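You operate a simulated robot arm through the tools that you are given. There is no shell and no other tool. Be economical: measure what you need, move in short steps, check, and stop when the job is done.

Carry out the task below with a simulated two-armed robot. There is one attempt and no reset: what you move stays moved.

TASK
Unstop the white flask and fill the bright jar to its line.
Fine: hold the flask while you pull the flask cap off; cap and flask end on the black mat. Set down upright: flask cap, white flask.
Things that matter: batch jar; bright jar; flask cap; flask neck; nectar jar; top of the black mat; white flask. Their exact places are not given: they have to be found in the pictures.

The check looks at the end state, three seconds after you hand in, the way a careful person would. Anything else that was tipped, shoved, dropped, spilled or broken makes it a failure. Lids that push on must go on centred and level and be pressed home; caps that screw on are set level and turned clockwise until they are tight.

THE ROBOT
Two 6-joint arms with two-finger parallel grippers on one trunk, on a base that drives. Base frame: it is fixed to the floor where the robot stands at the start and does not move with it; the origin is under the middle of the robot, x ahead of it, y to its left, z up; the surface under the hand at the start is at about z = 85.2. Units: cm, degrees, N and s.
The left shoulder is at the start at [6, 18.7, 122.2], the right one opposite. With the tool pointing down near the work surface each hand reaches from about 10 to 60 cm from the robot's upright axis, wherever it stands, measured 20 degrees to its own side. Places, roughly: flask cap (5x5x6 cm) [50, 10, 100]; flask neck [50, 10, 90]; top of the black mat [50, 10, 90]. Payload 1.57 kg a hand.
The tool frame of a hand sits at the grasp point between the pads (the TCP): z along the fingers, y along the line on which they close. The tips reach 3 cm beyond it. The gripper opens to 11 cm. The fingers are 2.4 cm wide and 1.2 cm thick; the gripper's body (4.8 by 11.2 cm) begins 7.8 cm behind the TCP.
Orientation is that of the tool frame in the base frame, as [roll, pitch, yaw] about the fixed x, y, z axes, in that order (R = Rz(yaw) Ry(pitch) Rx(roll)). With the fingers straight down and closing along the base's y, the tool's x points along the base's -x, its y along +y and its z along -z.

THE INTERFACE
- The arms move only by the tool arm_command. It takes "left_motion", "right_motion" or both (then of equal length, played together; a hand with none holds still); each is a list of rows, each a list of 7 numbers: the closure, from 0 (fully open) to 1 (shut), then the shift along the base's x, y, z in cm, then the turn, a rotation vector about the base's x, y, z in degrees. In form: [[gripper, x, y, z, wx, wy, wz], ...]. A call has 1 to 20 rows; each row is the pose to reach, as a shift and turn from the pose commanded when the call began. Each row takes 0.2 s and may step no farther than 5 cm and 8.6 degrees from the row before; otherwise, or with a gripper value out of range, the whole call is refused. A pose out of reach is approached as far as the arm can. The call stops where the force on the tool passes 40 N (or 10 N more than at its start, if that is more) or the arm is blocked; 0.2 s more then pass. Each finger travels about 15.3 cm/s and halts on what it meets, pressing with about 23 N; the grip force reading is that of the motor and also rises with nothing between the fingers. The clock runs only during rows and for 0.2 s after the last one: add rows that repeat a pose to give the fingers time. It gives the time, the measured TCP pose, the force on the tool (base axes), the opening and the grip force at its end, in the units of the frame above (readings bear some noise), with the torque about the TCP (base axes, N m) and any sound that the robot's microphone picked up.
- Cameras (640 x 400 px; columns grow to the right, rows downward): "scene" is now at [0.28, 2.53, 175.46]; the picture's right is [0.21, -0.98, 0.00], its down [-0.82, -0.18, -0.55] and it looks along [0.54, 0.12, -0.83] (base axes); focal length 266 px, centre (320, 200). "left" rides on the left gripper at [7, -1.6, -14.1] in its tool frame; the picture's right is [0.23, 0.97, 0.00], its down [-0.86, 0.20, -0.48] and it looks along [-0.47, 0.11, 0.88] (tool axes); focal length 222 px, centre (320, 200). "right" rides on the right gripper at [7, 1.6, -14.1] in its tool frame; the picture's right is [-0.23, 0.97, 0.00], its down [-0.86, -0.20, -0.48] and it looks along [-0.47, -0.11, 0.88] (tool axes); focal length 222 px, centre (320, 200).
- camera(camera): a new picture of that camera. The clock stands still meanwhile.
- raise_lower(by): slides the trunk up (or, below 0, down) by that many cm; the arms and the scene camera ride with it, the base frame stays. It gives what a move gives, with no picture.
- roll_base(legs): drives the robot by 1 to 6 legs, each [ahead, left, turn to the left] in cm, cm and degrees, along the robot's own axes; the way and the turn of a leg run together, so that a leg with both is an arc; at most 150 cm and 180 degrees a leg. The arms and the cameras ride along, it lands a little off, and it stops where it bumps. It gives what a move gives.
- pan_tilt(pan, tilt): turns the head with the scene camera to pan (to the left, within 86 degrees either way) and tilt (down, from -29 to 69), counted from straight ahead of the robot. It gives what a move gives.
- probe_pixels(camera, pixels): for up to 12 pixels [column, row] of the newest picture of that camera ("zoom" is the newest enlarged one), the place [x, y, z] in the base frame of the surface seen there, good to about 0.2 cm, but the place of the scene camera against the robot may be out by one fixed shift of up to 1.2 cm in any direction. The clock stands still meanwhile.
- inspect(camera, box): a new picture of the part [left, top, right, bottom] of that camera's present view, enlarged. The clock stands still meanwhile.
- hand_in(): hands the job in; it is judged then, once.

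Work in short steps. Measure before you move; look again where a grasp or a placing could have gone wrong, and mend it. You have 80 turns and 58 pictures in all, those below and enlarged ones among them. Open the grippers and draw the arms clear of the work before you hand the job in, unless the task says otherwise; then end with one line.

The tools are called as a command line: name --argument value ..., lists and objects as JSON in quotes. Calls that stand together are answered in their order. arm_command: Moves the arms, as the interface text tells. Its arguments: {"type":"object","properties":{"left_motion":{"type":"array","items":{"type":"array","items":{"type":"number"}}},"right_motion":{"type":"array","items":{"type":"array","items":{"type":"number"}}}},"required":[]} The other tools are called the same way: raise_lower (by) slides the trunk up or down; roll_base (legs) drives the base; pan_tilt (pan, tilt) turns the head that bears the scene camera; camera (camera) takes a picture; probe_pixels (camera, pixels) gives the place of the surface under pixels of a picture; inspect (camera, box) takes an enlarged picture of a part of a camera's view; hand_in () hands the job in.

At the start:

```text
clock: 0.0
left_tcp_pos: [40.34, 21.95, 126.29]
left_ee_rot: [-180.0, 0.0, -179.9]
left_force: [0.3, -0.5, 0.3]
left_torque: [0.01, 0.01, -0.03]
left_grip_width: 10.99
left_grasp_force: 0.0
right_tcp_pos: [41.98, -12.19, 122.94]
right_ee_rot: [-180.0, 0.1, -180.0]
right_force: [1.0, -0.1, 0.2]
right_torque: [0.0, 0.02, 0.01]
right_grip_width: 11.01
right_grasp_force: 0.0
trunk travel left (down, up): [-85.0, 14.0]
robot x, y, heading: [0.16, -0.16, -0.0]
head pan, tilt: [12.3, 56.6]
```

scene: 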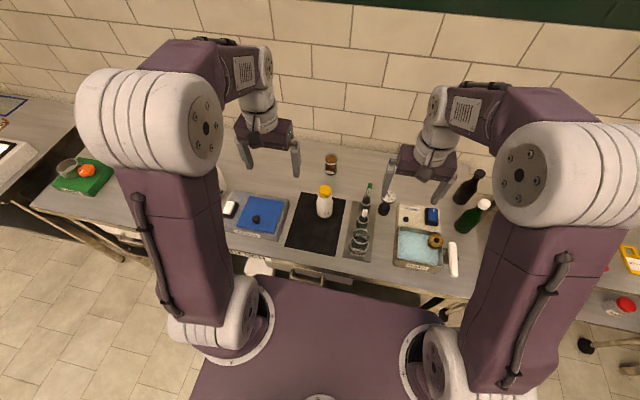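
right: 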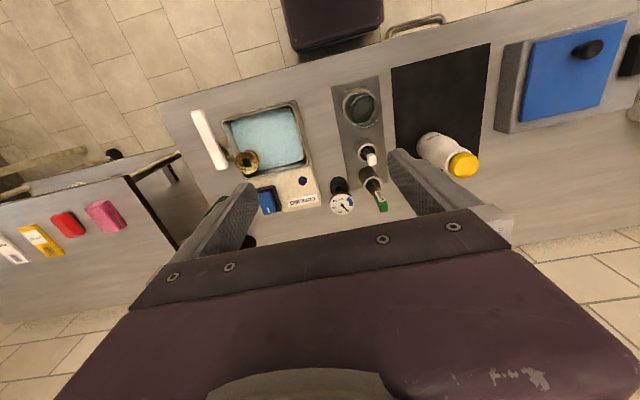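
left: 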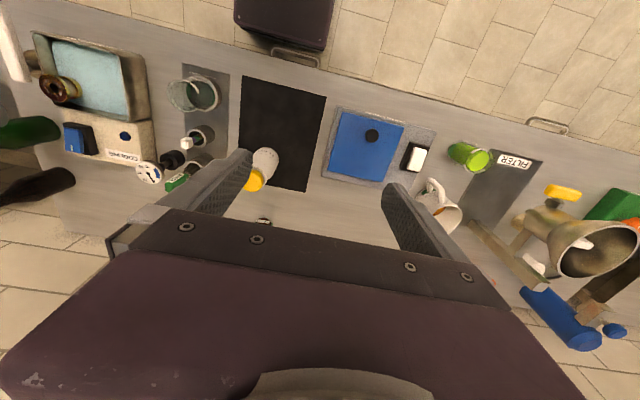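

The white flask with yellow cap stands on the black mat (scene ~325,200). I zoom to find the jars and read labels.

inspect --camera "scene" --box '[220, 140, 480, 300]'

inspect --camera "left" --box '[320, 80, 640, 280]'

inspect --camera "right" --box '[320, 60, 520, 220]'

```text
2.46 times, centred on (350, 220) of scene
```

zoom: 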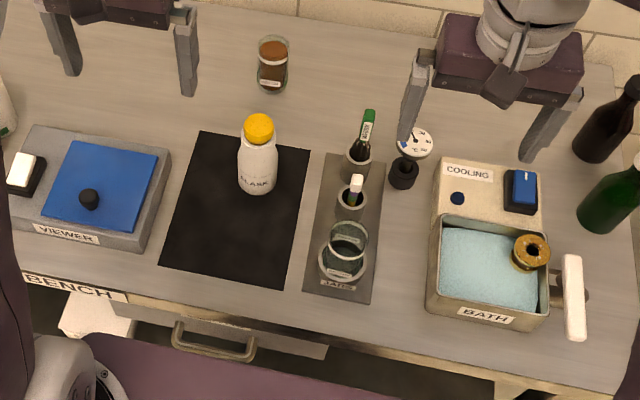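

```text
2.00 times, centred on (480, 180) of left
```

zoom: 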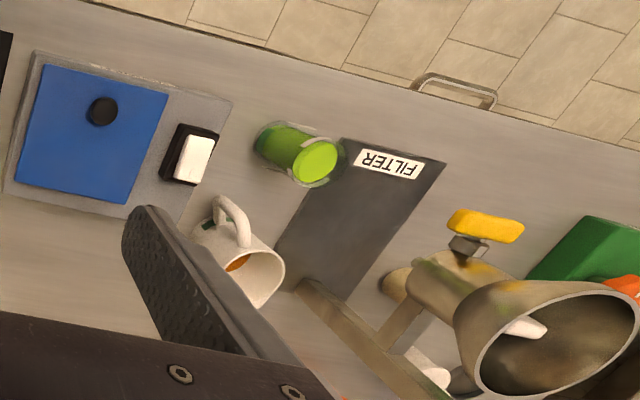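

```text
2.50 times, centred on (420, 140) of right
```

zoom: 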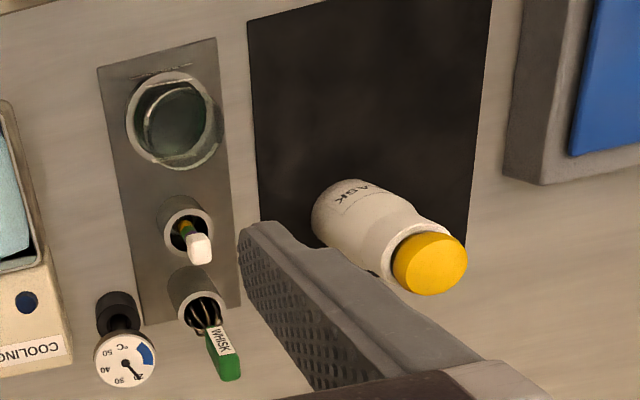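

Three glass jars: one in the rack, one with brown stuff at the back, one green near FILTER. I zoom to read labels.

inspect --camera "scene" --box '[335, 220, 383, 250]'

inspect --camera "scene" --box '[306, 148, 354, 178]'

pan_tilt --pan 45 --tilt 50

camera --camera "scene"

```text
13.33 times, centred on (359, 235) of scene
```

zoom: 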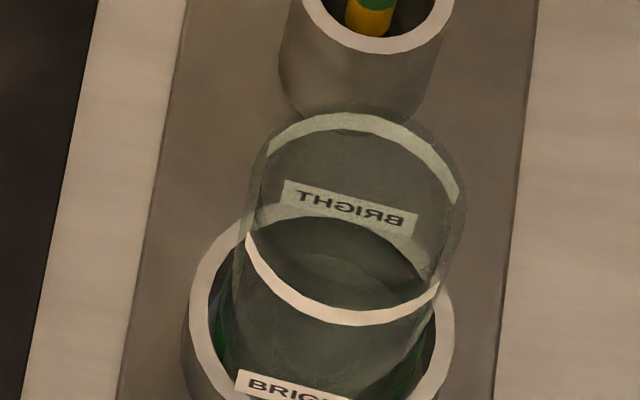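

```text
13.33 times, centred on (330, 163) of scene
```

zoom: 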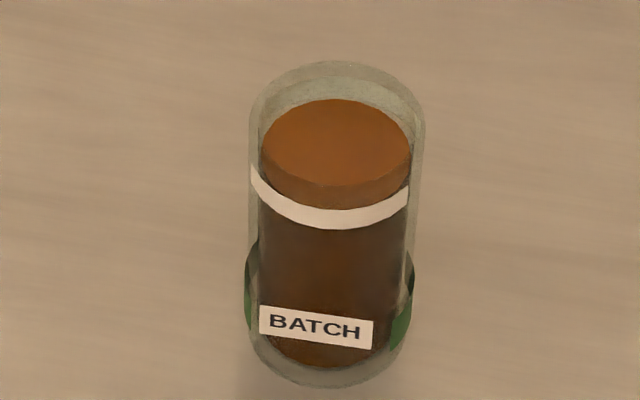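

```text
clock: 1.0
left_tcp_pos: [40.38, 21.95, 126.23]
left_ee_rot: [179.9, 0.1, -179.9]
left_force: [0.6, 0.1, -0.6]
left_torque: [0.01, -0.03, -0.03]
left_grip_width: 10.98
left_grasp_force: 0.1
right_tcp_pos: [41.96, -12.08, 122.78]
right_ee_rot: [180.0, 0.0, -180.0]
right_force: [0.4, -0.6, 0.7]
right_torque: [-0.01, -0.02, -0.01]
right_grip_width: 10.99
right_grasp_force: 0.1
trunk travel left (down, up): [-85.0, 14.0]
robot x, y, heading: [0.21, -0.08, -0.1]
head pan, tilt: [45.0, 50.0]
```

```text
49 pictures are left
```

scene: 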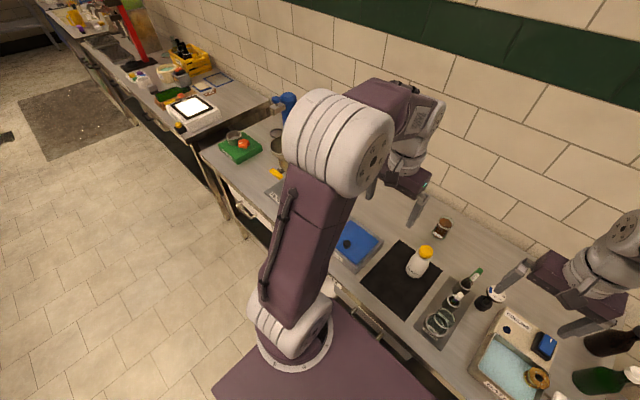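

The BRIGHT jar is the empty one in the rack. I return the head and take a fresh left picture to measure the flask, jar and mat with the wrist camera.

pan_tilt --pan 0 --tilt 50

inspect --camera "left" --box '[140, 60, 340, 200]'

```text
clock: 2.1
left_tcp_pos: [40.24, 22.02, 126.35]
left_ee_rot: [-180.0, 0.1, -179.9]
left_force: [0.1, -0.4, -0.1]
left_torque: [0.02, 0.02, -0.01]
left_grip_width: 10.99
left_grasp_force: 0.0
right_tcp_pos: [41.92, -12.09, 122.78]
right_ee_rot: [180.0, 0.0, 180.0]
right_force: [0.2, 0.4, 0.5]
right_torque: [-0.02, -0.02, 0.03]
right_grip_width: 10.99
right_grasp_force: 0.1
trunk travel left (down, up): [-85.0, 14.0]
robot x, y, heading: [0.05, 0.22, -0.2]
head pan, tilt: [0.0, 50.0]
```

```text
2.86 times, centred on (240, 130) of left
```

zoom: 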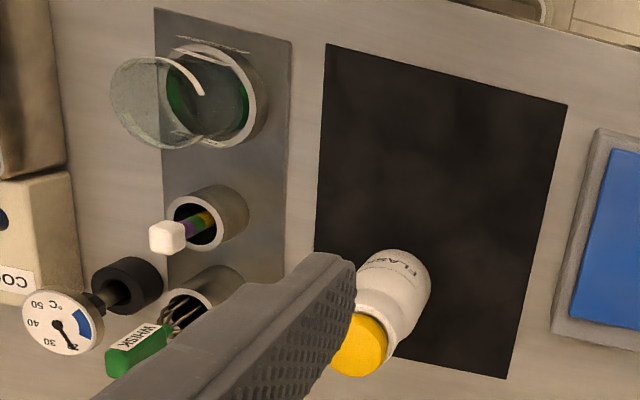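

probe_pixels --camera "zoom" --pixels '[[360, 345], [380, 325], [395, 275], [428, 275], [400, 250], [326, 44], [566, 105], [505, 378], [440, 200], [165, 58], [113, 90], [255, 80]]'

camera --camera "scene"

```text
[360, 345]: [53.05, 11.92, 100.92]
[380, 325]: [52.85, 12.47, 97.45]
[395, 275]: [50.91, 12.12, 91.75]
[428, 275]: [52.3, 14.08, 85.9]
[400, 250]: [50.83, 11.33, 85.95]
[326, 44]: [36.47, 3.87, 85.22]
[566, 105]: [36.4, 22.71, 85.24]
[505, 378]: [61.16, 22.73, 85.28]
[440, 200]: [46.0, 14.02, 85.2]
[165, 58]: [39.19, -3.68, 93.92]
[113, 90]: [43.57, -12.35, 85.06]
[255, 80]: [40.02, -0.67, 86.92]
```

```text
47 pictures are left
```

scene: 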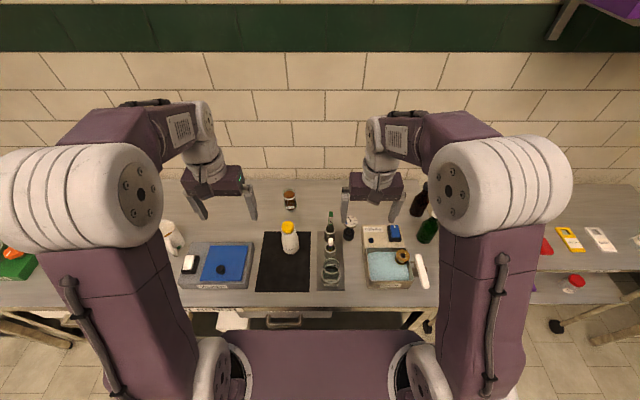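

Flask axis is near (53, 11.7), top ~z 101, mat top ~85.3 spanning x 36–61, y 4–23. I plan to hold the flask with the left hand near-horizontal pointing forward; first I tilt the left hand in free air.

arm_command --left_motion '[[0, -1, 0, -1, 0, -8, 0], [0, -2, 0, -2, 0, -16, 0], [0, -3, 0, -3, 0, -24, 0], [0, -4, 0, -4, 0, -32, 0], [0, -5, 0, -6, 0, -40, 0], [0, -6, 0, -8, 0, -48, 0], [0, -7, 0, -10, 0, -56, 0], [0, -8, 0, -12, 0, -63, 0], [0, -8, 0, -14, 0, -70, 0], [0, -8, 0, -14, 0, -70, 0]]'

camera --camera "left"

camera --camera "scene"

```text
clock: 4.3
left_tcp_pos: [49.06, 21.31, 116.24]
left_ee_rot: [-158.8, 64.3, -161.5]
left_force: [0.5, -0.6, -0.8]
left_torque: [0.0, -0.01, 0.0]
left_grip_width: 10.99
left_grasp_force: 0.1
left hand out of reach, approached as far as the arm can: row 4, 5, 6, 7, 8, 9, 10
right_tcp_pos: [42.07, -12.12, 122.88]
right_ee_rot: [-180.0, -0.1, -179.9]
right_force: [-0.3, 0.4, 0.3]
right_torque: [0.01, 0.04, 0.0]
right_grip_width: 11.0
right_grasp_force: 0.0
trunk travel left (down, up): [-85.0, 14.0]
robot x, y, heading: [0.03, -0.15, -0.2]
head pan, tilt: [0.0, 50.0]
```

```text
46 pictures are left
```

left: 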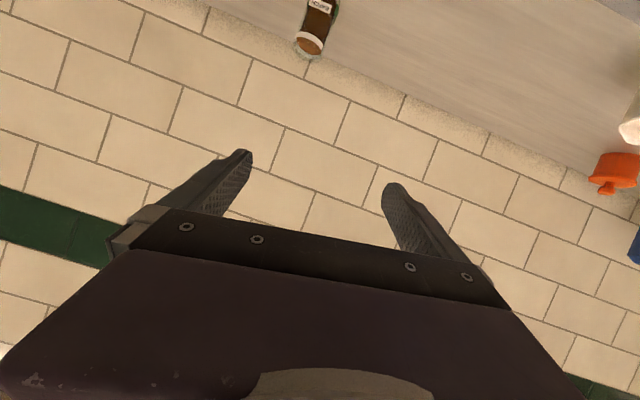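

```text
45 pictures are left
```

scene: 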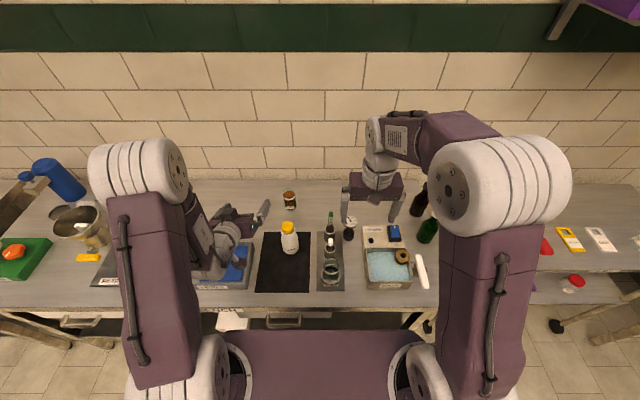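

The pose was out of reach because it's too close to the body. I drive the base back 15 cm and lower the trunk slightly to make horizontal grasping comfortable.

roll_base --legs '[[-15, 0, 0]]'

arm_command --left_motion '[[0, 2, 0, 0, 0, 0, 0], [0, 4, 0, 0, 0, 0, 0], [0, 4, 0, 0, 0, 0, 0]]'

camera --camera "scene"

```text
clock: 5.7
left_tcp_pos: [34.28, 21.36, 116.32]
left_ee_rot: [-159.0, 64.1, -161.6]
left_force: [0.8, -0.1, -0.2]
left_torque: [0.02, 0.0, -0.01]
left_grip_width: 10.99
left_grasp_force: 0.0
right_tcp_pos: [27.2, -12.13, 122.75]
right_ee_rot: [180.0, -0.1, 180.0]
right_force: [-0.7, 0.5, 0.6]
right_torque: [-0.03, 0.06, 0.04]
right_grip_width: 11.01
right_grasp_force: 0.1
trunk travel left (down, up): [-85.0, 14.0]
robot x, y, heading: [-14.71, 0.13, 0.2]
head pan, tilt: [0.0, 50.0]
```

```text
clock: 6.5
left_tcp_pos: [38.04, 21.37, 116.48]
left_ee_rot: [-158.4, 64.3, -161.6]
left_force: [0.1, -0.2, -0.3]
left_torque: [-0.05, -0.01, -0.04]
left_grip_width: 10.98
left_grasp_force: 0.0
right_tcp_pos: [26.94, -12.17, 122.84]
right_ee_rot: [-180.0, 0.0, -180.0]
right_force: [0.2, 0.2, -0.1]
right_torque: [-0.01, -0.04, 0.01]
right_grip_width: 10.98
right_grasp_force: 0.0
trunk travel left (down, up): [-85.0, 14.0]
robot x, y, heading: [-14.95, -0.03, 0.2]
head pan, tilt: [0.0, 50.0]
```

```text
44 pictures are left
```

scene: 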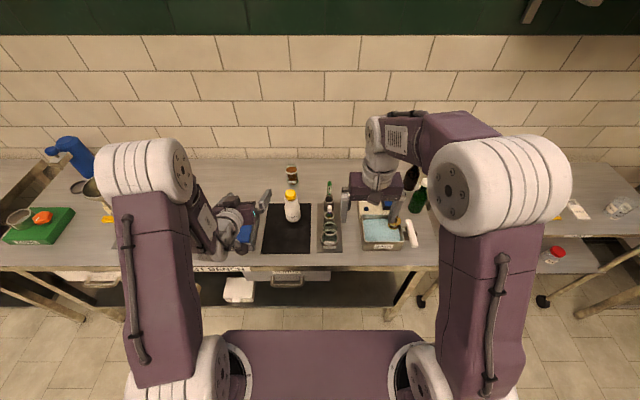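

The left hand is now pointing forward about 24° down with ~9° of unwanted roll. I lower the trunk 12 cm, level the roll and line up behind the flask, then look.

raise_lower --by -12

arm_command --left_motion '[[0, 0, -3, 0, 4, -2, -2], [0, 0, -6, 0, 8, -5, -4], [0, 0, -9, -2, 8, -5, -4], [0, 0, -9, -4, 8, -5, -4], [0, 0, -9, -4, 8, -5, -4]]'

camera --camera "left"

camera --camera "scene"

```text
clock: 8.0
left_tcp_pos: [38.12, 21.44, 104.5]
left_ee_rot: [-158.4, 64.3, -161.7]
left_force: [0.9, 0.9, 1.0]
left_torque: [0.05, -0.02, 0.01]
left_grip_width: 10.98
left_grasp_force: 0.1
right_tcp_pos: [27.13, -12.2, 110.82]
right_ee_rot: [180.0, 0.0, -179.9]
right_force: [-0.1, -0.2, 0.2]
right_torque: [-0.02, -0.02, 0.0]
right_grip_width: 11.0
right_grasp_force: 0.1
trunk travel left (down, up): [-73.0, 26.0]
robot x, y, heading: [-14.81, -0.07, -0.1]
head pan, tilt: [0.0, 50.0]
```

```text
clock: 9.2
left_tcp_pos: [42.11, 17.83, 103.17]
left_ee_rot: [-164.0, 68.2, -172.6]
left_force: [-0.9, -0.6, -0.4]
left_torque: [0.02, 0.0, -0.01]
left_grip_width: 11.01
left_grasp_force: 0.0
left hand out of reach, approached as far as the arm can: row 1, 2, 3, 4, 5
right_tcp_pos: [27.07, -12.17, 110.84]
right_ee_rot: [-179.9, 0.0, -179.9]
right_force: [0.4, -0.5, 0.3]
right_torque: [0.01, 0.01, 0.03]
right_grip_width: 11.0
right_grasp_force: 0.3
trunk travel left (down, up): [-73.0, 26.0]
robot x, y, heading: [-15.11, -0.3, 0.2]
head pan, tilt: [0.0, 50.0]
```

```text
43 pictures are left
```

left: 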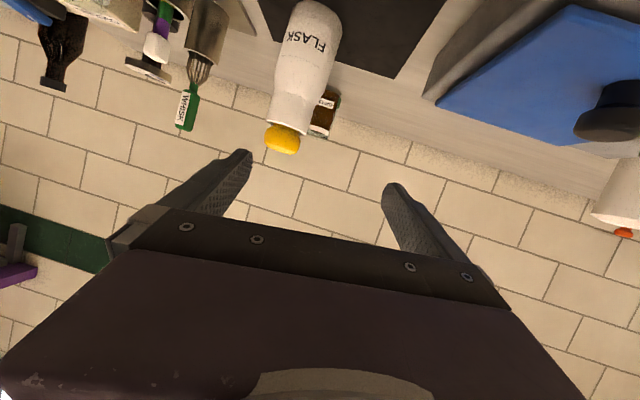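

```text
42 pictures are left
```

scene: 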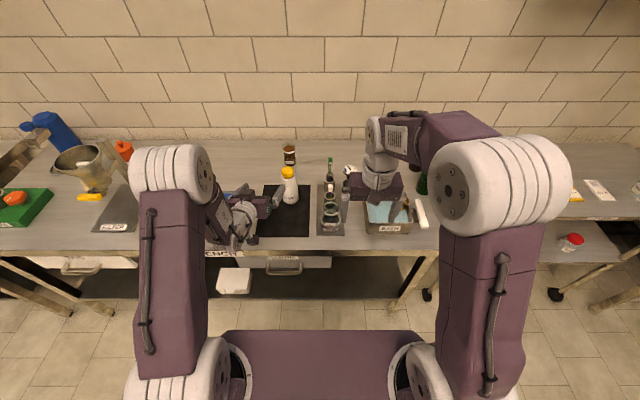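

Still too near (relative x 57). I drive back 10 cm more and retry the line-up.

roll_base --legs '[[-10, 0, 0]]'

arm_command --left_motion '[[0, 3, 0, -2, 0, 0, 0], [0, 6, 0, -4, 0, 0, 0], [0, 6, -2, -6, 0, 0, 0], [0, 6, -4, -6, 0, 0, 0], [0, 6, -4, -6, 0, 0, 0]]'

```text
clock: 10.3
left_tcp_pos: [32.17, 17.98, 103.1]
left_ee_rot: [-163.8, 68.2, -172.5]
left_force: [0.0, 0.4, -0.1]
left_torque: [-0.01, -0.03, 0.01]
left_grip_width: 11.0
left_grasp_force: 0.1
right_tcp_pos: [17.18, -12.15, 110.88]
right_ee_rot: [179.9, -0.1, -180.0]
right_force: [-0.4, 0.7, -0.4]
right_torque: [0.02, 0.0, 0.01]
right_grip_width: 10.98
right_grasp_force: 0.0
trunk travel left (down, up): [-73.0, 26.0]
robot x, y, heading: [-24.77, -0.16, -0.1]
head pan, tilt: [0.0, 50.0]
```

```text
clock: 11.5
left_tcp_pos: [38.62, 16.6, 97.54]
left_ee_rot: [-162.7, 68.1, -172.7]
left_force: [-0.8, 0.4, -0.3]
left_torque: [-0.02, 0.0, -0.02]
left_grip_width: 10.98
left_grasp_force: 0.2
left hand out of reach, approached as far as the arm can: row 3, 4, 5
right_tcp_pos: [17.04, -12.11, 110.84]
right_ee_rot: [180.0, -0.1, 180.0]
right_force: [0.1, 0.0, -0.4]
right_torque: [0.0, 0.02, 0.01]
right_grip_width: 10.97
right_grasp_force: 0.0
trunk travel left (down, up): [-73.0, 26.0]
robot x, y, heading: [-25.05, 0.01, 0.1]
head pan, tilt: [0.0, 50.0]
```

Reach still binds (wrist bend). I extend forward and up and lower the trunk another 10 cm so the forearm is flatter.

arm_command --left_motion '[[0, 2, -1, 3, 0, 0, 0], [0, 4, -2, 6, 0, 0, 0], [0, 5, -3, 9, 0, 0, 0], [0, 5, -3, 9, 0, 0, 0]]'

raise_lower --by -12

arm_command --left_motion '[[0, 0, -0.5, 0, 3, 0, 0], [0, 0, -1, 0, 6, 0, 0], [0, 0, -1, 0, 6, 0, 0]]'

camera --camera "left"

```text
clock: 12.5
left_tcp_pos: [43.84, 14.87, 106.69]
left_ee_rot: [-163.3, 68.0, -172.6]
left_force: [0.2, 0.0, 0.0]
left_torque: [0.0, 0.02, 0.02]
left_grip_width: 10.99
left_grasp_force: 0.1
left hand out of reach, approached as far as the arm can: row 1, 2, 3, 4
right_tcp_pos: [17.15, -12.18, 110.87]
right_ee_rot: [-180.0, 0.0, 179.9]
right_force: [0.1, -0.2, -0.7]
right_torque: [0.04, 0.0, 0.0]
right_grip_width: 11.02
right_grasp_force: 0.2
trunk travel left (down, up): [-73.0, 26.0]
robot x, y, heading: [-24.85, 0.18, 0.2]
head pan, tilt: [0.0, 50.0]
```

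```text
clock: 14.0
left_tcp_pos: [43.74, 14.85, 94.67]
left_ee_rot: [-163.3, 68.0, -172.6]
left_force: [-0.6, 0.3, 0.2]
left_torque: [-0.01, 0.02, -0.01]
left_grip_width: 10.99
left_grasp_force: 0.0
right_tcp_pos: [17.18, -12.16, 98.79]
right_ee_rot: [-180.0, 0.0, -180.0]
right_force: [-0.2, 1.1, 0.6]
right_torque: [-0.04, 0.02, -0.04]
right_grip_width: 11.0
right_grasp_force: 0.0
trunk travel left (down, up): [-61.0, 38.0]
robot x, y, heading: [-24.64, 0.02, -0.2]
head pan, tilt: [0.0, 50.0]
```

```text
clock: 14.8
left_tcp_pos: [43.5, 16.41, 94.49]
left_ee_rot: [-178.9, 67.8, 172.4]
left_force: [-0.1, -0.1, -0.1]
left_torque: [0.0, 0.03, 0.0]
left_grip_width: 11.0
left_grasp_force: 0.0
left hand out of reach, approached as far as the arm can: row 1, 2, 3
right_tcp_pos: [17.21, -12.12, 98.81]
right_ee_rot: [-179.9, -0.1, 179.9]
right_force: [-0.9, 0.3, -0.1]
right_torque: [0.02, 0.02, -0.01]
right_grip_width: 10.99
right_grasp_force: 0.0
trunk travel left (down, up): [-61.0, 38.0]
robot x, y, heading: [-24.79, -0.01, 0.1]
head pan, tilt: [0.0, 50.0]
```

```text
41 pictures are left
```

left: 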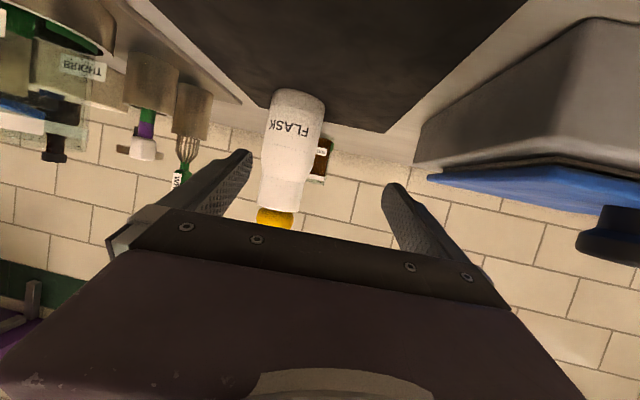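

Orientation is now level, pointing forward, ~22° down. I shift right to line up with the flask (axis y≈11.7).

arm_command --left_motion '[[0, 0.5, -1.5, 0, 0, 0, 0], [0, 1, -3, 0, 0, 0, 0], [0, 1, -4, -0.5, 0, 0, 0], [0, 1, -4, -0.5, 0, 0, 0]]'

camera --camera "left"

camera --camera "scene"

```text
clock: 15.8
left_tcp_pos: [44.03, 16.1, 94.32]
left_ee_rot: [-178.7, 67.8, 172.4]
left_force: [-0.4, 0.8, 0.4]
left_torque: [0.0, 0.03, 0.02]
left_grip_width: 10.99
left_grasp_force: 0.1
left hand out of reach, approached as far as the arm can: row 1, 2, 3, 4
right_tcp_pos: [17.12, -12.16, 98.65]
right_ee_rot: [-180.0, 0.0, -180.0]
right_force: [0.1, -0.3, -0.4]
right_torque: [-0.03, 0.01, -0.01]
right_grip_width: 11.01
right_grasp_force: 0.0
trunk travel left (down, up): [-61.0, 38.0]
robot x, y, heading: [-25.16, -0.12, 0.0]
head pan, tilt: [0.0, 50.0]
```

```text
40 pictures are left
```

left: 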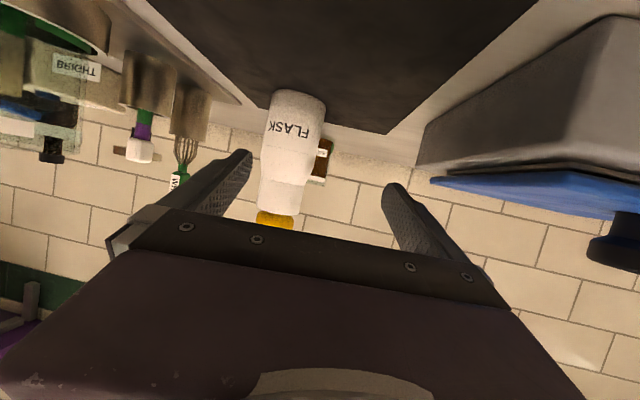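

```text
39 pictures are left
```

scene: 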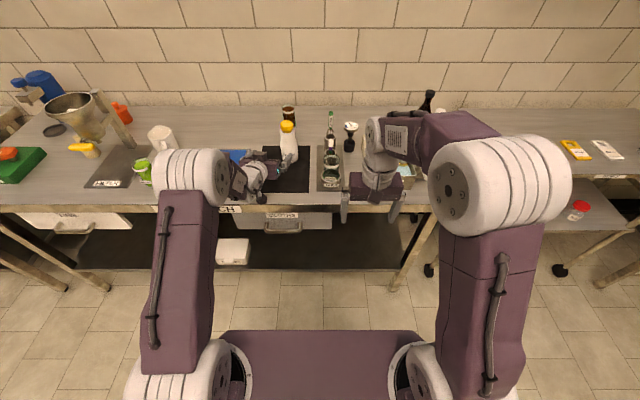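

A joint limit blocks sideways motion; base strafing can substitute. Before gripping, I test in free air (trunk up 10) that the hand can roll ~110° about its own axis for pouring.

raise_lower --by 12

arm_command --left_motion '[[0, 0, 0, 0, 7.3, -1.1, -3.0], [0, 0, 0, 0, 14.6, -2.2, -6.0], [0, 0, 0, 0, 22, -3.4, -9.1], [0, 0, 0, 0, 29.3, -4.5, -12.1], [0, 0, 0, 0, 36.6, -5.6, -15.1], [0, 0, 0, 0, 43.9, -6.7, -18.1], [0, 0, 0, 0, 51.2, -7.8, -21.2], [0, 0, 0, 0, 58.6, -9, -24.2], [0, 0, 0, 0, 65.9, -10.1, -27.2], [0, 0, 0, 0, 73.2, -11.2, -30.2], [0, 0, 0, 0, 80.5, -12.3, -33.3], [0, 0, 0, 0, 87.8, -13.4, -36.3], [0, 0, 0, 0, 95.2, -14.6, -39.3], [0, 0, 0, 0, 95.2, -14.6, -39.3]]'

```text
clock: 17.3
left_tcp_pos: [44.1, 16.1, 106.29]
left_ee_rot: [-178.5, 67.7, 172.5]
left_force: [0.0, 0.0, -0.5]
left_torque: [0.01, 0.0, -0.04]
left_grip_width: 11.02
left_grasp_force: 0.1
right_tcp_pos: [17.14, -11.98, 110.84]
right_ee_rot: [-180.0, 0.0, 180.0]
right_force: [1.0, -0.4, 0.2]
right_torque: [0.01, 0.01, 0.01]
right_grip_width: 11.0
right_grasp_force: 0.0
trunk travel left (down, up): [-73.0, 26.0]
robot x, y, heading: [-24.81, -0.21, 0.0]
head pan, tilt: [0.0, 50.0]
```

```text
clock: 20.3
left_tcp_pos: [53.65, 19.25, 109.52]
left_ee_rot: [118.2, -1.3, 85.0]
left_force: [-1.2, 0.2, 0.7]
left_torque: [-0.02, 0.01, 0.0]
left_grip_width: 11.0
left_grasp_force: 0.1
left hand out of reach, approached as far as the arm can: row 1, 2, 3, 4, 5, 6, 7, 8, 9, 10, 11, 12, 13, 14
right_tcp_pos: [17.05, -12.1, 110.77]
right_ee_rot: [180.0, -0.1, 180.0]
right_force: [-0.2, -0.2, -0.1]
right_torque: [0.02, -0.01, -0.02]
right_grip_width: 10.99
right_grasp_force: 0.1
trunk travel left (down, up): [-73.0, 26.0]
robot x, y, heading: [-24.75, -0.31, -0.0]
head pan, tilt: [0.0, 50.0]
```

The roll worked (tool y now vertical), but the arm wants to be extended: relative x≈78 works. I roll back in place, then strafe the base so the flask is straight ahead, which suits both arms.

arm_command --left_motion '[[0, 0, 0, 0, -7.2, 0.6, 3.8], [0, 0, 0, 0, -14.4, 1.2, 7.7], [0, 0, 0, 0, -21.5, 1.9, 11.5], [0, 0, 0, 0, -28.7, 2.5, 15.4], [0, 0, 0, 0, -35.9, 3.1, 19.2], [0, 0, 0, 0, -43.1, 3.8, 23], [0, 0, 0, 0, -50.3, 4.4, 26.9], [0, 0, 0, 0, -57.5, 5, 30.7], [0, 0, 0, 0, -64.6, 5.6, 34.6], [0, 0, 0, 0, -71.8, 6.3, 38.4], [0, 0, 0, 0, -79, 6.9, 42.3], [0, 0, 0, 0, -79, 6.9, 42.3]]'

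roll_base --legs '[[-4, 11.5, 0]]'

```text
clock: 22.9
left_tcp_pos: [53.77, 19.15, 109.64]
left_ee_rot: [178.2, 61.2, 172.8]
left_force: [0.0, -1.8, 0.5]
left_torque: [0.0, 0.01, -0.02]
left_grip_width: 10.97
left_grasp_force: 0.0
right_tcp_pos: [17.26, -12.21, 110.79]
right_ee_rot: [-180.0, -0.1, 180.0]
right_force: [0.1, -0.2, 0.3]
right_torque: [0.03, -0.01, -0.01]
right_grip_width: 11.0
right_grasp_force: 0.2
trunk travel left (down, up): [-73.0, 26.0]
robot x, y, heading: [-24.66, 0.08, -0.1]
head pan, tilt: [0.0, 50.0]
```

```text
clock: 24.2
left_tcp_pos: [49.58, 30.46, 109.61]
left_ee_rot: [178.0, 61.2, 172.6]
left_force: [-0.5, -0.1, 0.6]
left_torque: [-0.02, 0.0, 0.03]
left_grip_width: 11.01
left_grasp_force: 0.0
right_tcp_pos: [13.22, -0.85, 110.82]
right_ee_rot: [-180.0, 0.1, -180.0]
right_force: [-0.2, 0.8, -0.2]
right_torque: [-0.03, -0.02, 0.01]
right_grip_width: 11.02
right_grasp_force: 0.0
trunk travel left (down, up): [-73.0, 26.0]
robot x, y, heading: [-28.93, 11.28, 0.0]
head pan, tilt: [0.0, 50.0]
```

Now I swing the left hand right to behind the flask with yaw about −20°, still high.

arm_command --left_motion '[[0, -1, -3, 0, 0, -1, -3], [0, -2, -6, 0, 0, -2, -6], [0, -3, -9, 0, 0, -3, -9], [0, -4, -12, 0, 0, -4, -12], [0, -4.8, -15.5, 0, 0, -5, -14], [0, -4.8, -15.5, 0, 0, -5, -14]]'

raise_lower --by -12

camera --camera "left"

```text
clock: 25.6
left_tcp_pos: [44.89, 15.07, 109.69]
left_ee_rot: [175.0, 66.1, 156.0]
left_force: [-0.4, 0.7, 0.1]
left_torque: [0.03, -0.01, -0.03]
left_grip_width: 10.99
left_grasp_force: 0.2
right_tcp_pos: [13.12, -0.72, 110.85]
right_ee_rot: [180.0, 0.0, -180.0]
right_force: [0.4, 0.3, 0.1]
right_torque: [0.02, -0.03, 0.01]
right_grip_width: 10.99
right_grasp_force: 0.0
trunk travel left (down, up): [-73.0, 26.0]
robot x, y, heading: [-28.74, 11.47, 0.2]
head pan, tilt: [0.0, 50.0]
```

```text
clock: 27.1
left_tcp_pos: [44.9, 15.05, 97.74]
left_ee_rot: [175.1, 66.0, 155.9]
left_force: [0.5, -0.4, 0.5]
left_torque: [0.01, -0.01, -0.01]
left_grip_width: 11.0
left_grasp_force: 0.0
right_tcp_pos: [13.09, -0.83, 98.75]
right_ee_rot: [180.0, 0.0, -180.0]
right_force: [-0.4, 1.0, 0.2]
right_torque: [-0.03, 0.02, -0.03]
right_grip_width: 11.01
right_grasp_force: 0.1
trunk travel left (down, up): [-61.0, 38.0]
robot x, y, heading: [-28.79, 11.33, 0.2]
head pan, tilt: [0.0, 50.0]
```

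```text
38 pictures are left
```

left: 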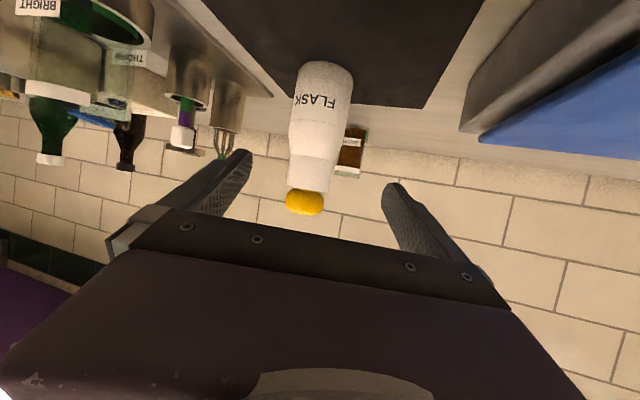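

The hand is properly in reach, pointing at azimuth −18°. I measure the flask and cap from this view.

probe_pixels --camera "left" --pixels '[[322, 80], [320, 120], [296, 120], [342, 120], [314, 160], [310, 180], [304, 203], [305, 192], [326, 64], [350, 85], [305, 212]]'

```text
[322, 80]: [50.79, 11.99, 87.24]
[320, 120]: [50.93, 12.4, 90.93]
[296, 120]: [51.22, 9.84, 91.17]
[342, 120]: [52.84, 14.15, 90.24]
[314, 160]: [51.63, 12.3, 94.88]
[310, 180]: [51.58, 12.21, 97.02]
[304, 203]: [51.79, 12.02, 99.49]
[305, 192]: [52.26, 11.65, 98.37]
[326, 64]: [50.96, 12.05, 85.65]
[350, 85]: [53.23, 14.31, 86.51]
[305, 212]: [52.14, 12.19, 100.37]
```

Flask axis ≈ (53.4, 11.5), body radius ~2.7, cap from z≈98.3 to 101. I lower and advance the left hand around the body at z≈91.5.

arm_command --left_motion '[[0, 0, 0, -3, 0, 0, 0], [0, 0, 0, -6.2, 0, 0, 0], [0, 2.8, -1.1, -6.2, 0, 0, 0], [0, 5.5, -2.3, -6.2, 0, 0, 0], [0, 8.3, -3.5, -6.2, 0, 0, 0], [0, 8.3, -3.5, -6.2, 0, 0, 0]]'

camera --camera "left"

```text
clock: 28.5
left_tcp_pos: [50.54, 12.52, 91.81]
left_ee_rot: [175.9, 66.1, 155.8]
left_force: [-0.3, 0.4, 0.1]
left_torque: [0.0, -0.01, -0.01]
left_grip_width: 11.0
left_grasp_force: 0.0
left hand out of reach, approached as far as the arm can: row 4, 5, 6
right_tcp_pos: [13.17, -0.73, 98.71]
right_ee_rot: [179.9, -0.1, -180.0]
right_force: [0.1, 0.8, -0.6]
right_torque: [-0.02, 0.02, -0.02]
right_grip_width: 11.0
right_grasp_force: 0.1
trunk travel left (down, up): [-61.0, 38.0]
robot x, y, heading: [-28.68, 11.41, -0.2]
head pan, tilt: [0.0, 50.0]
```

```text
37 pictures are left
```

left: 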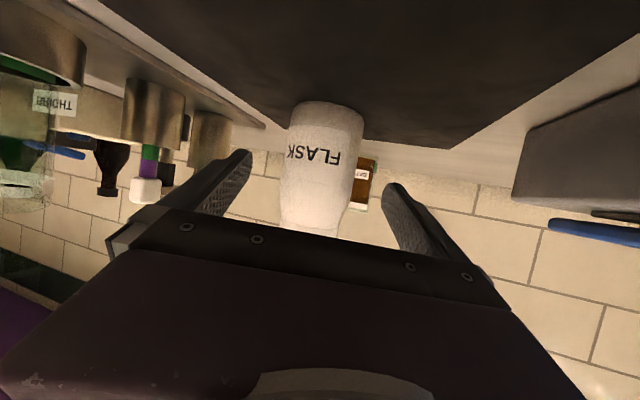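

Reach limit at relative 79 cm. I retract the hand slightly and drive the base 6 cm forward for margin, ending with the flask between the pads.

arm_command --left_motion '[[0, -1.5, 0.6, 0, 0, 0, 0], [0, -3, 1.2, 0, 0, 0, 0], [0, -3, 1.2, 0, 0, 0, 0]]'

roll_base --legs '[[5, 0, 0]]'

```text
clock: 29.3
left_tcp_pos: [47.51, 13.75, 91.72]
left_ee_rot: [175.0, 65.9, 155.9]
left_force: [0.5, 0.4, -0.1]
left_torque: [0.0, 0.0, 0.02]
left_grip_width: 10.99
left_grasp_force: 0.0
left hand out of reach, approached as far as the arm can: row 1, 2
right_tcp_pos: [13.0, -0.66, 98.79]
right_ee_rot: [-179.9, 0.0, -180.0]
right_force: [-0.9, 0.0, -0.5]
right_torque: [-0.01, -0.02, 0.0]
right_grip_width: 11.01
right_grasp_force: 0.1
trunk travel left (down, up): [-61.0, 38.0]
robot x, y, heading: [-28.41, 11.35, -0.0]
head pan, tilt: [0.0, 50.0]
```

```text
clock: 30.2
left_tcp_pos: [52.79, 13.63, 91.88]
left_ee_rot: [175.0, 66.0, 155.8]
left_force: [0.1, 0.1, -0.3]
left_torque: [0.01, -0.01, -0.05]
left_grip_width: 11.01
left_grasp_force: 0.2
right_tcp_pos: [18.21, -0.8, 98.81]
right_ee_rot: [-180.0, 0.0, -180.0]
right_force: [0.6, 0.6, -0.5]
right_torque: [-0.02, 0.02, -0.03]
right_grip_width: 10.98
right_grasp_force: 0.2
trunk travel left (down, up): [-61.0, 38.0]
robot x, y, heading: [-23.28, 11.16, 0.1]
head pan, tilt: [0.0, 50.0]
```

I centre the pads sideways on the flask and look before closing.

arm_command --left_motion '[[0, 0.3, -1, -0.2, 0, 0, 0], [0, 0.5, -2.1, -0.4, 0, 0, 0], [0, 0.5, -2.1, -0.4, 0, 0, 0]]'

camera --camera "left"

```text
clock: 31.0
left_tcp_pos: [53.28, 11.54, 91.48]
left_ee_rot: [175.1, 66.1, 155.9]
left_force: [-0.1, 0.3, -0.2]
left_torque: [0.01, -0.04, 0.0]
left_grip_width: 11.02
left_grasp_force: 0.2
right_tcp_pos: [18.3, -0.86, 98.69]
right_ee_rot: [-179.9, 0.0, -180.0]
right_force: [0.3, 0.3, -0.5]
right_torque: [-0.03, -0.02, 0.0]
right_grip_width: 11.01
right_grasp_force: 0.1
trunk travel left (down, up): [-61.0, 38.0]
robot x, y, heading: [-23.93, 11.58, 0.1]
head pan, tilt: [0.0, 50.0]
```

```text
36 pictures are left
```

left: 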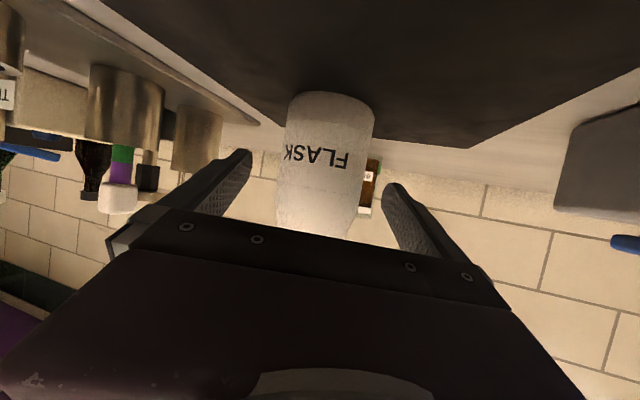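

Flask sits centred between the fingers. I close the left gripper gently.

arm_command --left_motion '[[0.3, 0, 0, 0, 0, 0, 0], [0.4, 0, 0, 0, 0, 0, 0], [0.5, 0, 0, 0, 0, 0, 0], [0.7, 0, 0, 0, 0, 0, 0], [1, 0, 0, 0, 0, 0, 0], [1, 0, 0, 0, 0, 0, 0]]'

camera --camera "left"

camera --camera "scene"

```text
clock: 32.4
left_tcp_pos: [53.25, 11.44, 91.51]
left_ee_rot: [175.0, 66.1, 155.8]
left_force: [-0.1, -2.7, 1.1]
left_torque: [-0.24, 0.06, -0.02]
left_grip_width: 5.9
left_grasp_force: 22.8
right_tcp_pos: [18.3, -0.85, 98.76]
right_ee_rot: [-179.9, 0.1, -180.0]
right_force: [0.5, 0.7, -0.7]
right_torque: [0.0, 0.0, 0.04]
right_grip_width: 11.0
right_grasp_force: 0.0
trunk travel left (down, up): [-61.0, 38.0]
robot x, y, heading: [-23.77, 11.46, 0.2]
head pan, tilt: [0.0, 50.0]
```

```text
35 pictures are left
```

left: 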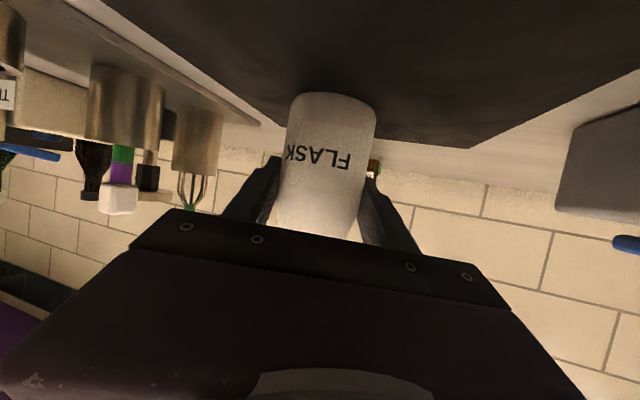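

```text
34 pictures are left
```

scene: 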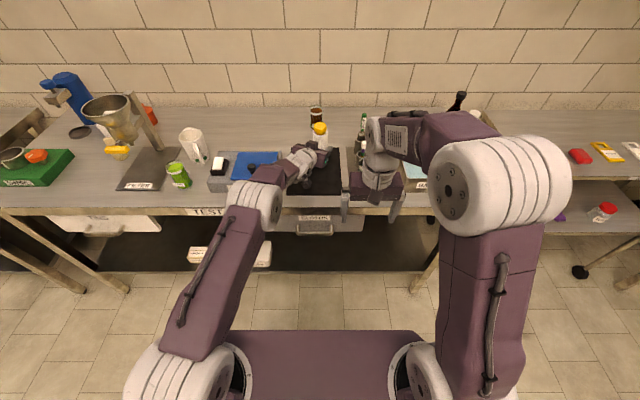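

The flask is held firmly (5.9 cm, 22.8 N). Now the right hand: raise it and tilt it forward while extending toward the flask, staying high.

arm_command --right_motion '[[0, 0, 0, 4, 0, 0, 0], [0, 0, 0, 8, 0, 0, 0], [0, 3, 0, 12, 0, -6, 0], [0, 6, 0, 15, 0, -12, 0], [0, 9, 0, 17, 0, -18, 0], [0, 12, 0, 17, 0, -25, 0], [0, 15, 0, 17, 0, -32, 0], [0, 18, 0, 17, 0, -39, 0], [0, 21, 0, 17, 0, -46, 0], [0, 23, 0, 17, 0, -53, 0], [0, 24, 0, 17, 0, -60, 0], [0, 24, 0, 17, 0, -65, 0], [0, 24, 0, 17, 0, -65, 0]]'

camera --camera "right"

```text
clock: 35.2
left_tcp_pos: [53.25, 11.55, 91.44]
left_ee_rot: [175.1, 66.1, 155.8]
left_force: [0.4, -2.6, 2.7]
left_torque: [-0.22, 0.05, -0.01]
left_grip_width: 5.93
left_grasp_force: 23.1
right_tcp_pos: [42.18, -0.96, 115.83]
right_ee_rot: [-179.9, 63.8, 179.7]
right_force: [0.3, 0.0, 0.1]
right_torque: [0.01, -0.03, -0.02]
right_grip_width: 11.0
right_grasp_force: 0.1
trunk travel left (down, up): [-61.0, 38.0]
robot x, y, heading: [-23.44, 11.18, -0.1]
head pan, tilt: [0.0, 50.0]
```

```text
33 pictures are left
```

right: 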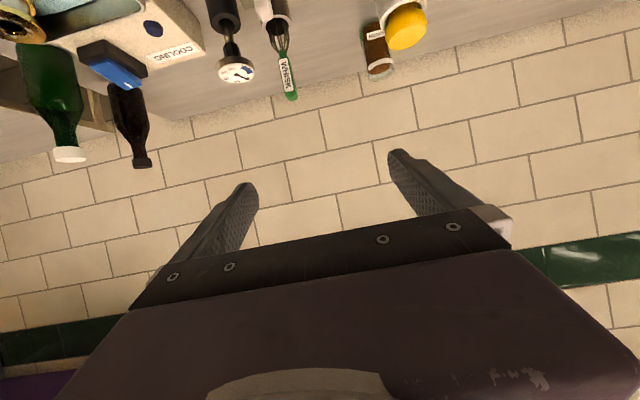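

Tilt reached. I now yaw the right hand +22° and bring it behind the cap, still above it.

arm_command --right_motion '[[0, 0, 2, 0, 0, 0, 7], [0, 0, 5, -2, 0, 0, 14], [0, 0, 8, -4, 0, 0, 22], [0, 0, 8, -6, 0, 0, 22], [0, 0, 8, -6, 0, 0, 22]]'

camera --camera "right"

```text
clock: 36.4
left_tcp_pos: [53.21, 11.55, 91.28]
left_ee_rot: [174.9, 66.1, 155.8]
left_force: [0.7, -1.3, 3.5]
left_torque: [-0.23, 0.04, 0.0]
left_grip_width: 5.91
left_grasp_force: 23.1
right_tcp_pos: [42.29, 7.11, 109.9]
right_ee_rot: [179.9, 65.0, -158.1]
right_force: [0.0, 0.7, 0.0]
right_torque: [-0.01, -0.01, 0.02]
right_grip_width: 10.99
right_grasp_force: 0.1
trunk travel left (down, up): [-61.0, 38.0]
robot x, y, heading: [-23.64, 11.31, -0.4]
head pan, tilt: [0.0, 50.0]
```

```text
32 pictures are left
```

right: 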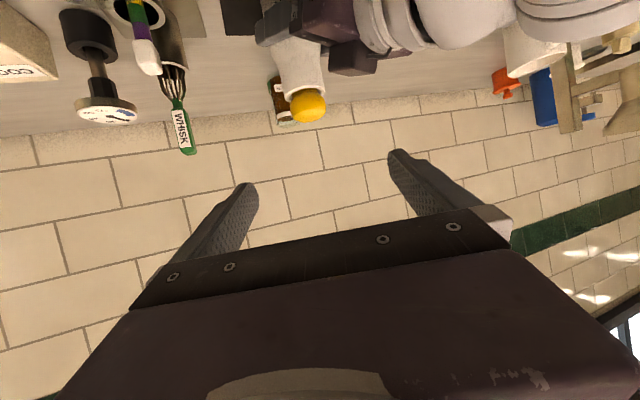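

The cap is at (308,105) in the right view. I measure it.

inspect --camera "right" --box '[250, 40, 370, 140]'

probe_pixels --camera "right" --pixels '[[308, 96], [308, 105], [308, 115], [296, 106], [321, 104], [304, 85], [302, 65], [286, 65], [318, 65]]'

```text
4.00 times, centred on (310, 90) of right
```

zoom: 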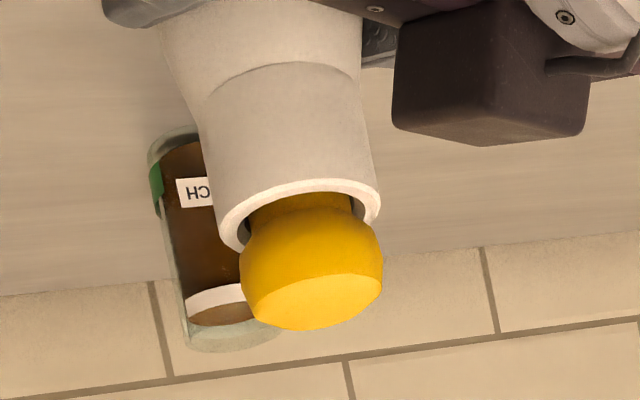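

```text
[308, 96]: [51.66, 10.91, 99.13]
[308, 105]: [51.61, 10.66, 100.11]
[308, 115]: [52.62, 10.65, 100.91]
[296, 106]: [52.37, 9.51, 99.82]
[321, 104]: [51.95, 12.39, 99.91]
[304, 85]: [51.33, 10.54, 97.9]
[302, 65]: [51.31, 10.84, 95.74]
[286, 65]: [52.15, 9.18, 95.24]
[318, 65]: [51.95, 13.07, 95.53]
```

The stopper is a knob (z≈98.6–101) plugging the neck rim at z≈98. I check the height of the dark block at (395,70 / zoom 480,90) of the left hand for clearance.

probe_pixels --camera "zoom" --pixels '[[490, 50], [440, 50], [400, 110], [490, 130], [580, 100], [380, 8], [570, 15]]'

```text
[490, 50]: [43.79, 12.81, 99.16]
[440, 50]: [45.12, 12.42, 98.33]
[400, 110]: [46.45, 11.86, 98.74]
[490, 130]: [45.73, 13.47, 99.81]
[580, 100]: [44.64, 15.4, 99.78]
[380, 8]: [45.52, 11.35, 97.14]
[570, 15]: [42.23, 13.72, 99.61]
```

Clearance over the left gripper block (top z≈99.9) is just over 1 cm if I come in along the tool axis. I part-close the right hand and approach to a pre-grasp.

arm_command --right_motion '[[0.35, 1.5, 0.6, -3, 0, 0, 0], [0.35, 3.3, 1.3, -6, 0, 0, 0], [0.35, 5, 2, -6.9, 0, 0, 0], [0.35, 7, 2.8, -7.9, 0, 0, 0], [0.35, 7, 2.8, -7.9, 0, 0, 0]]'

camera --camera "right"

camera --camera "scene"

```text
clock: 37.6
left_tcp_pos: [53.26, 11.51, 91.45]
left_ee_rot: [175.0, 66.0, 155.8]
left_force: [-1.7, 0.0, 3.1]
left_torque: [-0.18, 0.15, 0.0]
left_grip_width: 5.89
left_grasp_force: 22.7
right_tcp_pos: [49.19, 9.76, 101.99]
right_ee_rot: [179.9, 65.1, -158.1]
right_force: [-0.2, 0.4, 1.0]
right_torque: [-0.01, 0.03, 0.0]
right_grip_width: 7.16
right_grasp_force: 0.1
trunk travel left (down, up): [-61.0, 38.0]
robot x, y, heading: [-23.7, 11.73, 0.4]
head pan, tilt: [0.0, 50.0]
```

```text
30 pictures are left
```

right: 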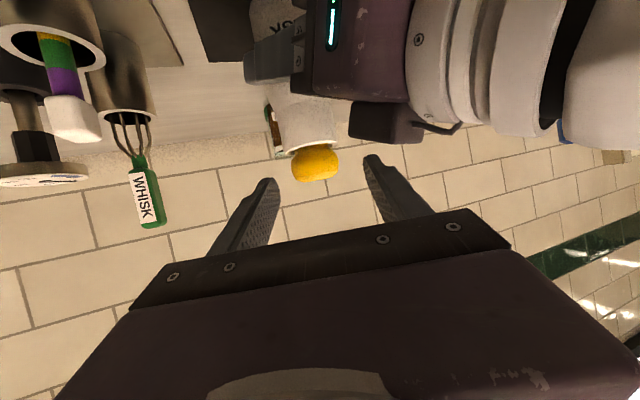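

```text
29 pictures are left
```

scene: 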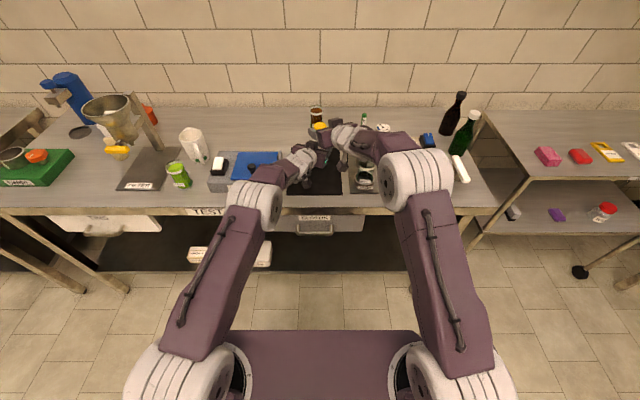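

Cap is centred between the right fingers. I advance the last 4.5 cm to the knob.

arm_command --right_motion '[[0.35, 1.3, 0.6, -0.7, 0, 0, 0], [0.35, 2.7, 1.2, -1.3, 0, 0, 0], [0.35, 4, 1.75, -1.9, 0, 0, 0], [0.35, 4, 1.75, -1.9, 0, 0, 0]]'

inspect --camera "right" --box '[200, 80, 440, 230]'

```text
clock: 38.6
left_tcp_pos: [53.27, 11.46, 91.47]
left_ee_rot: [175.0, 66.1, 155.8]
left_force: [-2.7, -0.5, 3.3]
left_torque: [-0.22, 0.11, 0.01]
left_grip_width: 5.91
left_grasp_force: 23.2
right_tcp_pos: [53.18, 11.8, 100.02]
right_ee_rot: [179.9, 65.1, -158.2]
right_force: [-0.1, 0.4, -1.1]
right_torque: [0.0, 0.01, -0.02]
right_grip_width: 7.16
right_grasp_force: 0.0
trunk travel left (down, up): [-61.0, 38.0]
robot x, y, heading: [-23.86, 11.41, 0.2]
head pan, tilt: [0.0, 50.0]
```

```text
2.67 times, centred on (320, 155) of right
```

zoom: 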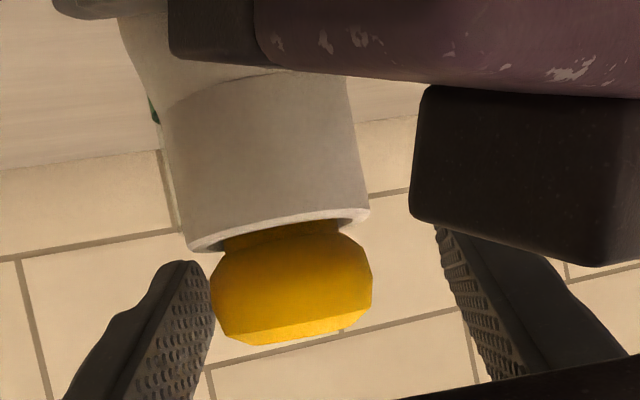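

Knob is slightly toward the right finger; I shift ~0.6 cm to −y and close the right hand on it.

arm_command --right_motion '[[0.35, 0.2, -0.5, 0, 0, 0, 0], [0.5, 0.2, -0.5, 0, 0, 0, 0], [0.6, 0.2, -0.5, 0, 0, 0, 0], [0.7, 0.2, -0.5, 0, 0, 0, 0], [1, 0.2, -0.5, 0, 0, 0, 0], [1, 0.2, -0.5, 0, 0, 0, 0]]'

inspect --camera "right" --box '[200, 80, 440, 230]'

```text
clock: 40.0
left_tcp_pos: [53.15, 11.48, 91.44]
left_ee_rot: [174.9, 66.0, 155.8]
left_force: [-0.4, 1.1, 2.4]
left_torque: [-0.38, 0.01, 0.04]
left_grip_width: 5.88
left_grasp_force: 23.3
right_tcp_pos: [53.31, 11.33, 100.13]
right_ee_rot: [179.9, 65.0, -158.1]
right_force: [1.2, -1.8, 1.2]
right_torque: [-0.05, -0.06, -0.04]
right_grip_width: 4.44
right_grasp_force: 23.4
trunk travel left (down, up): [-61.0, 38.0]
robot x, y, heading: [-23.61, 11.32, 0.1]
head pan, tilt: [0.0, 50.0]
```

```text
2.67 times, centred on (320, 155) of right
```

zoom: 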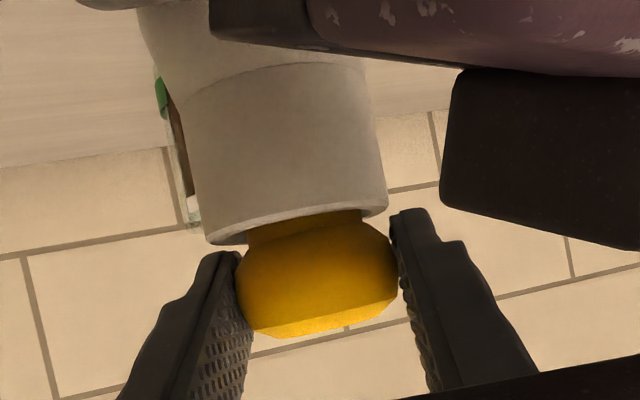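

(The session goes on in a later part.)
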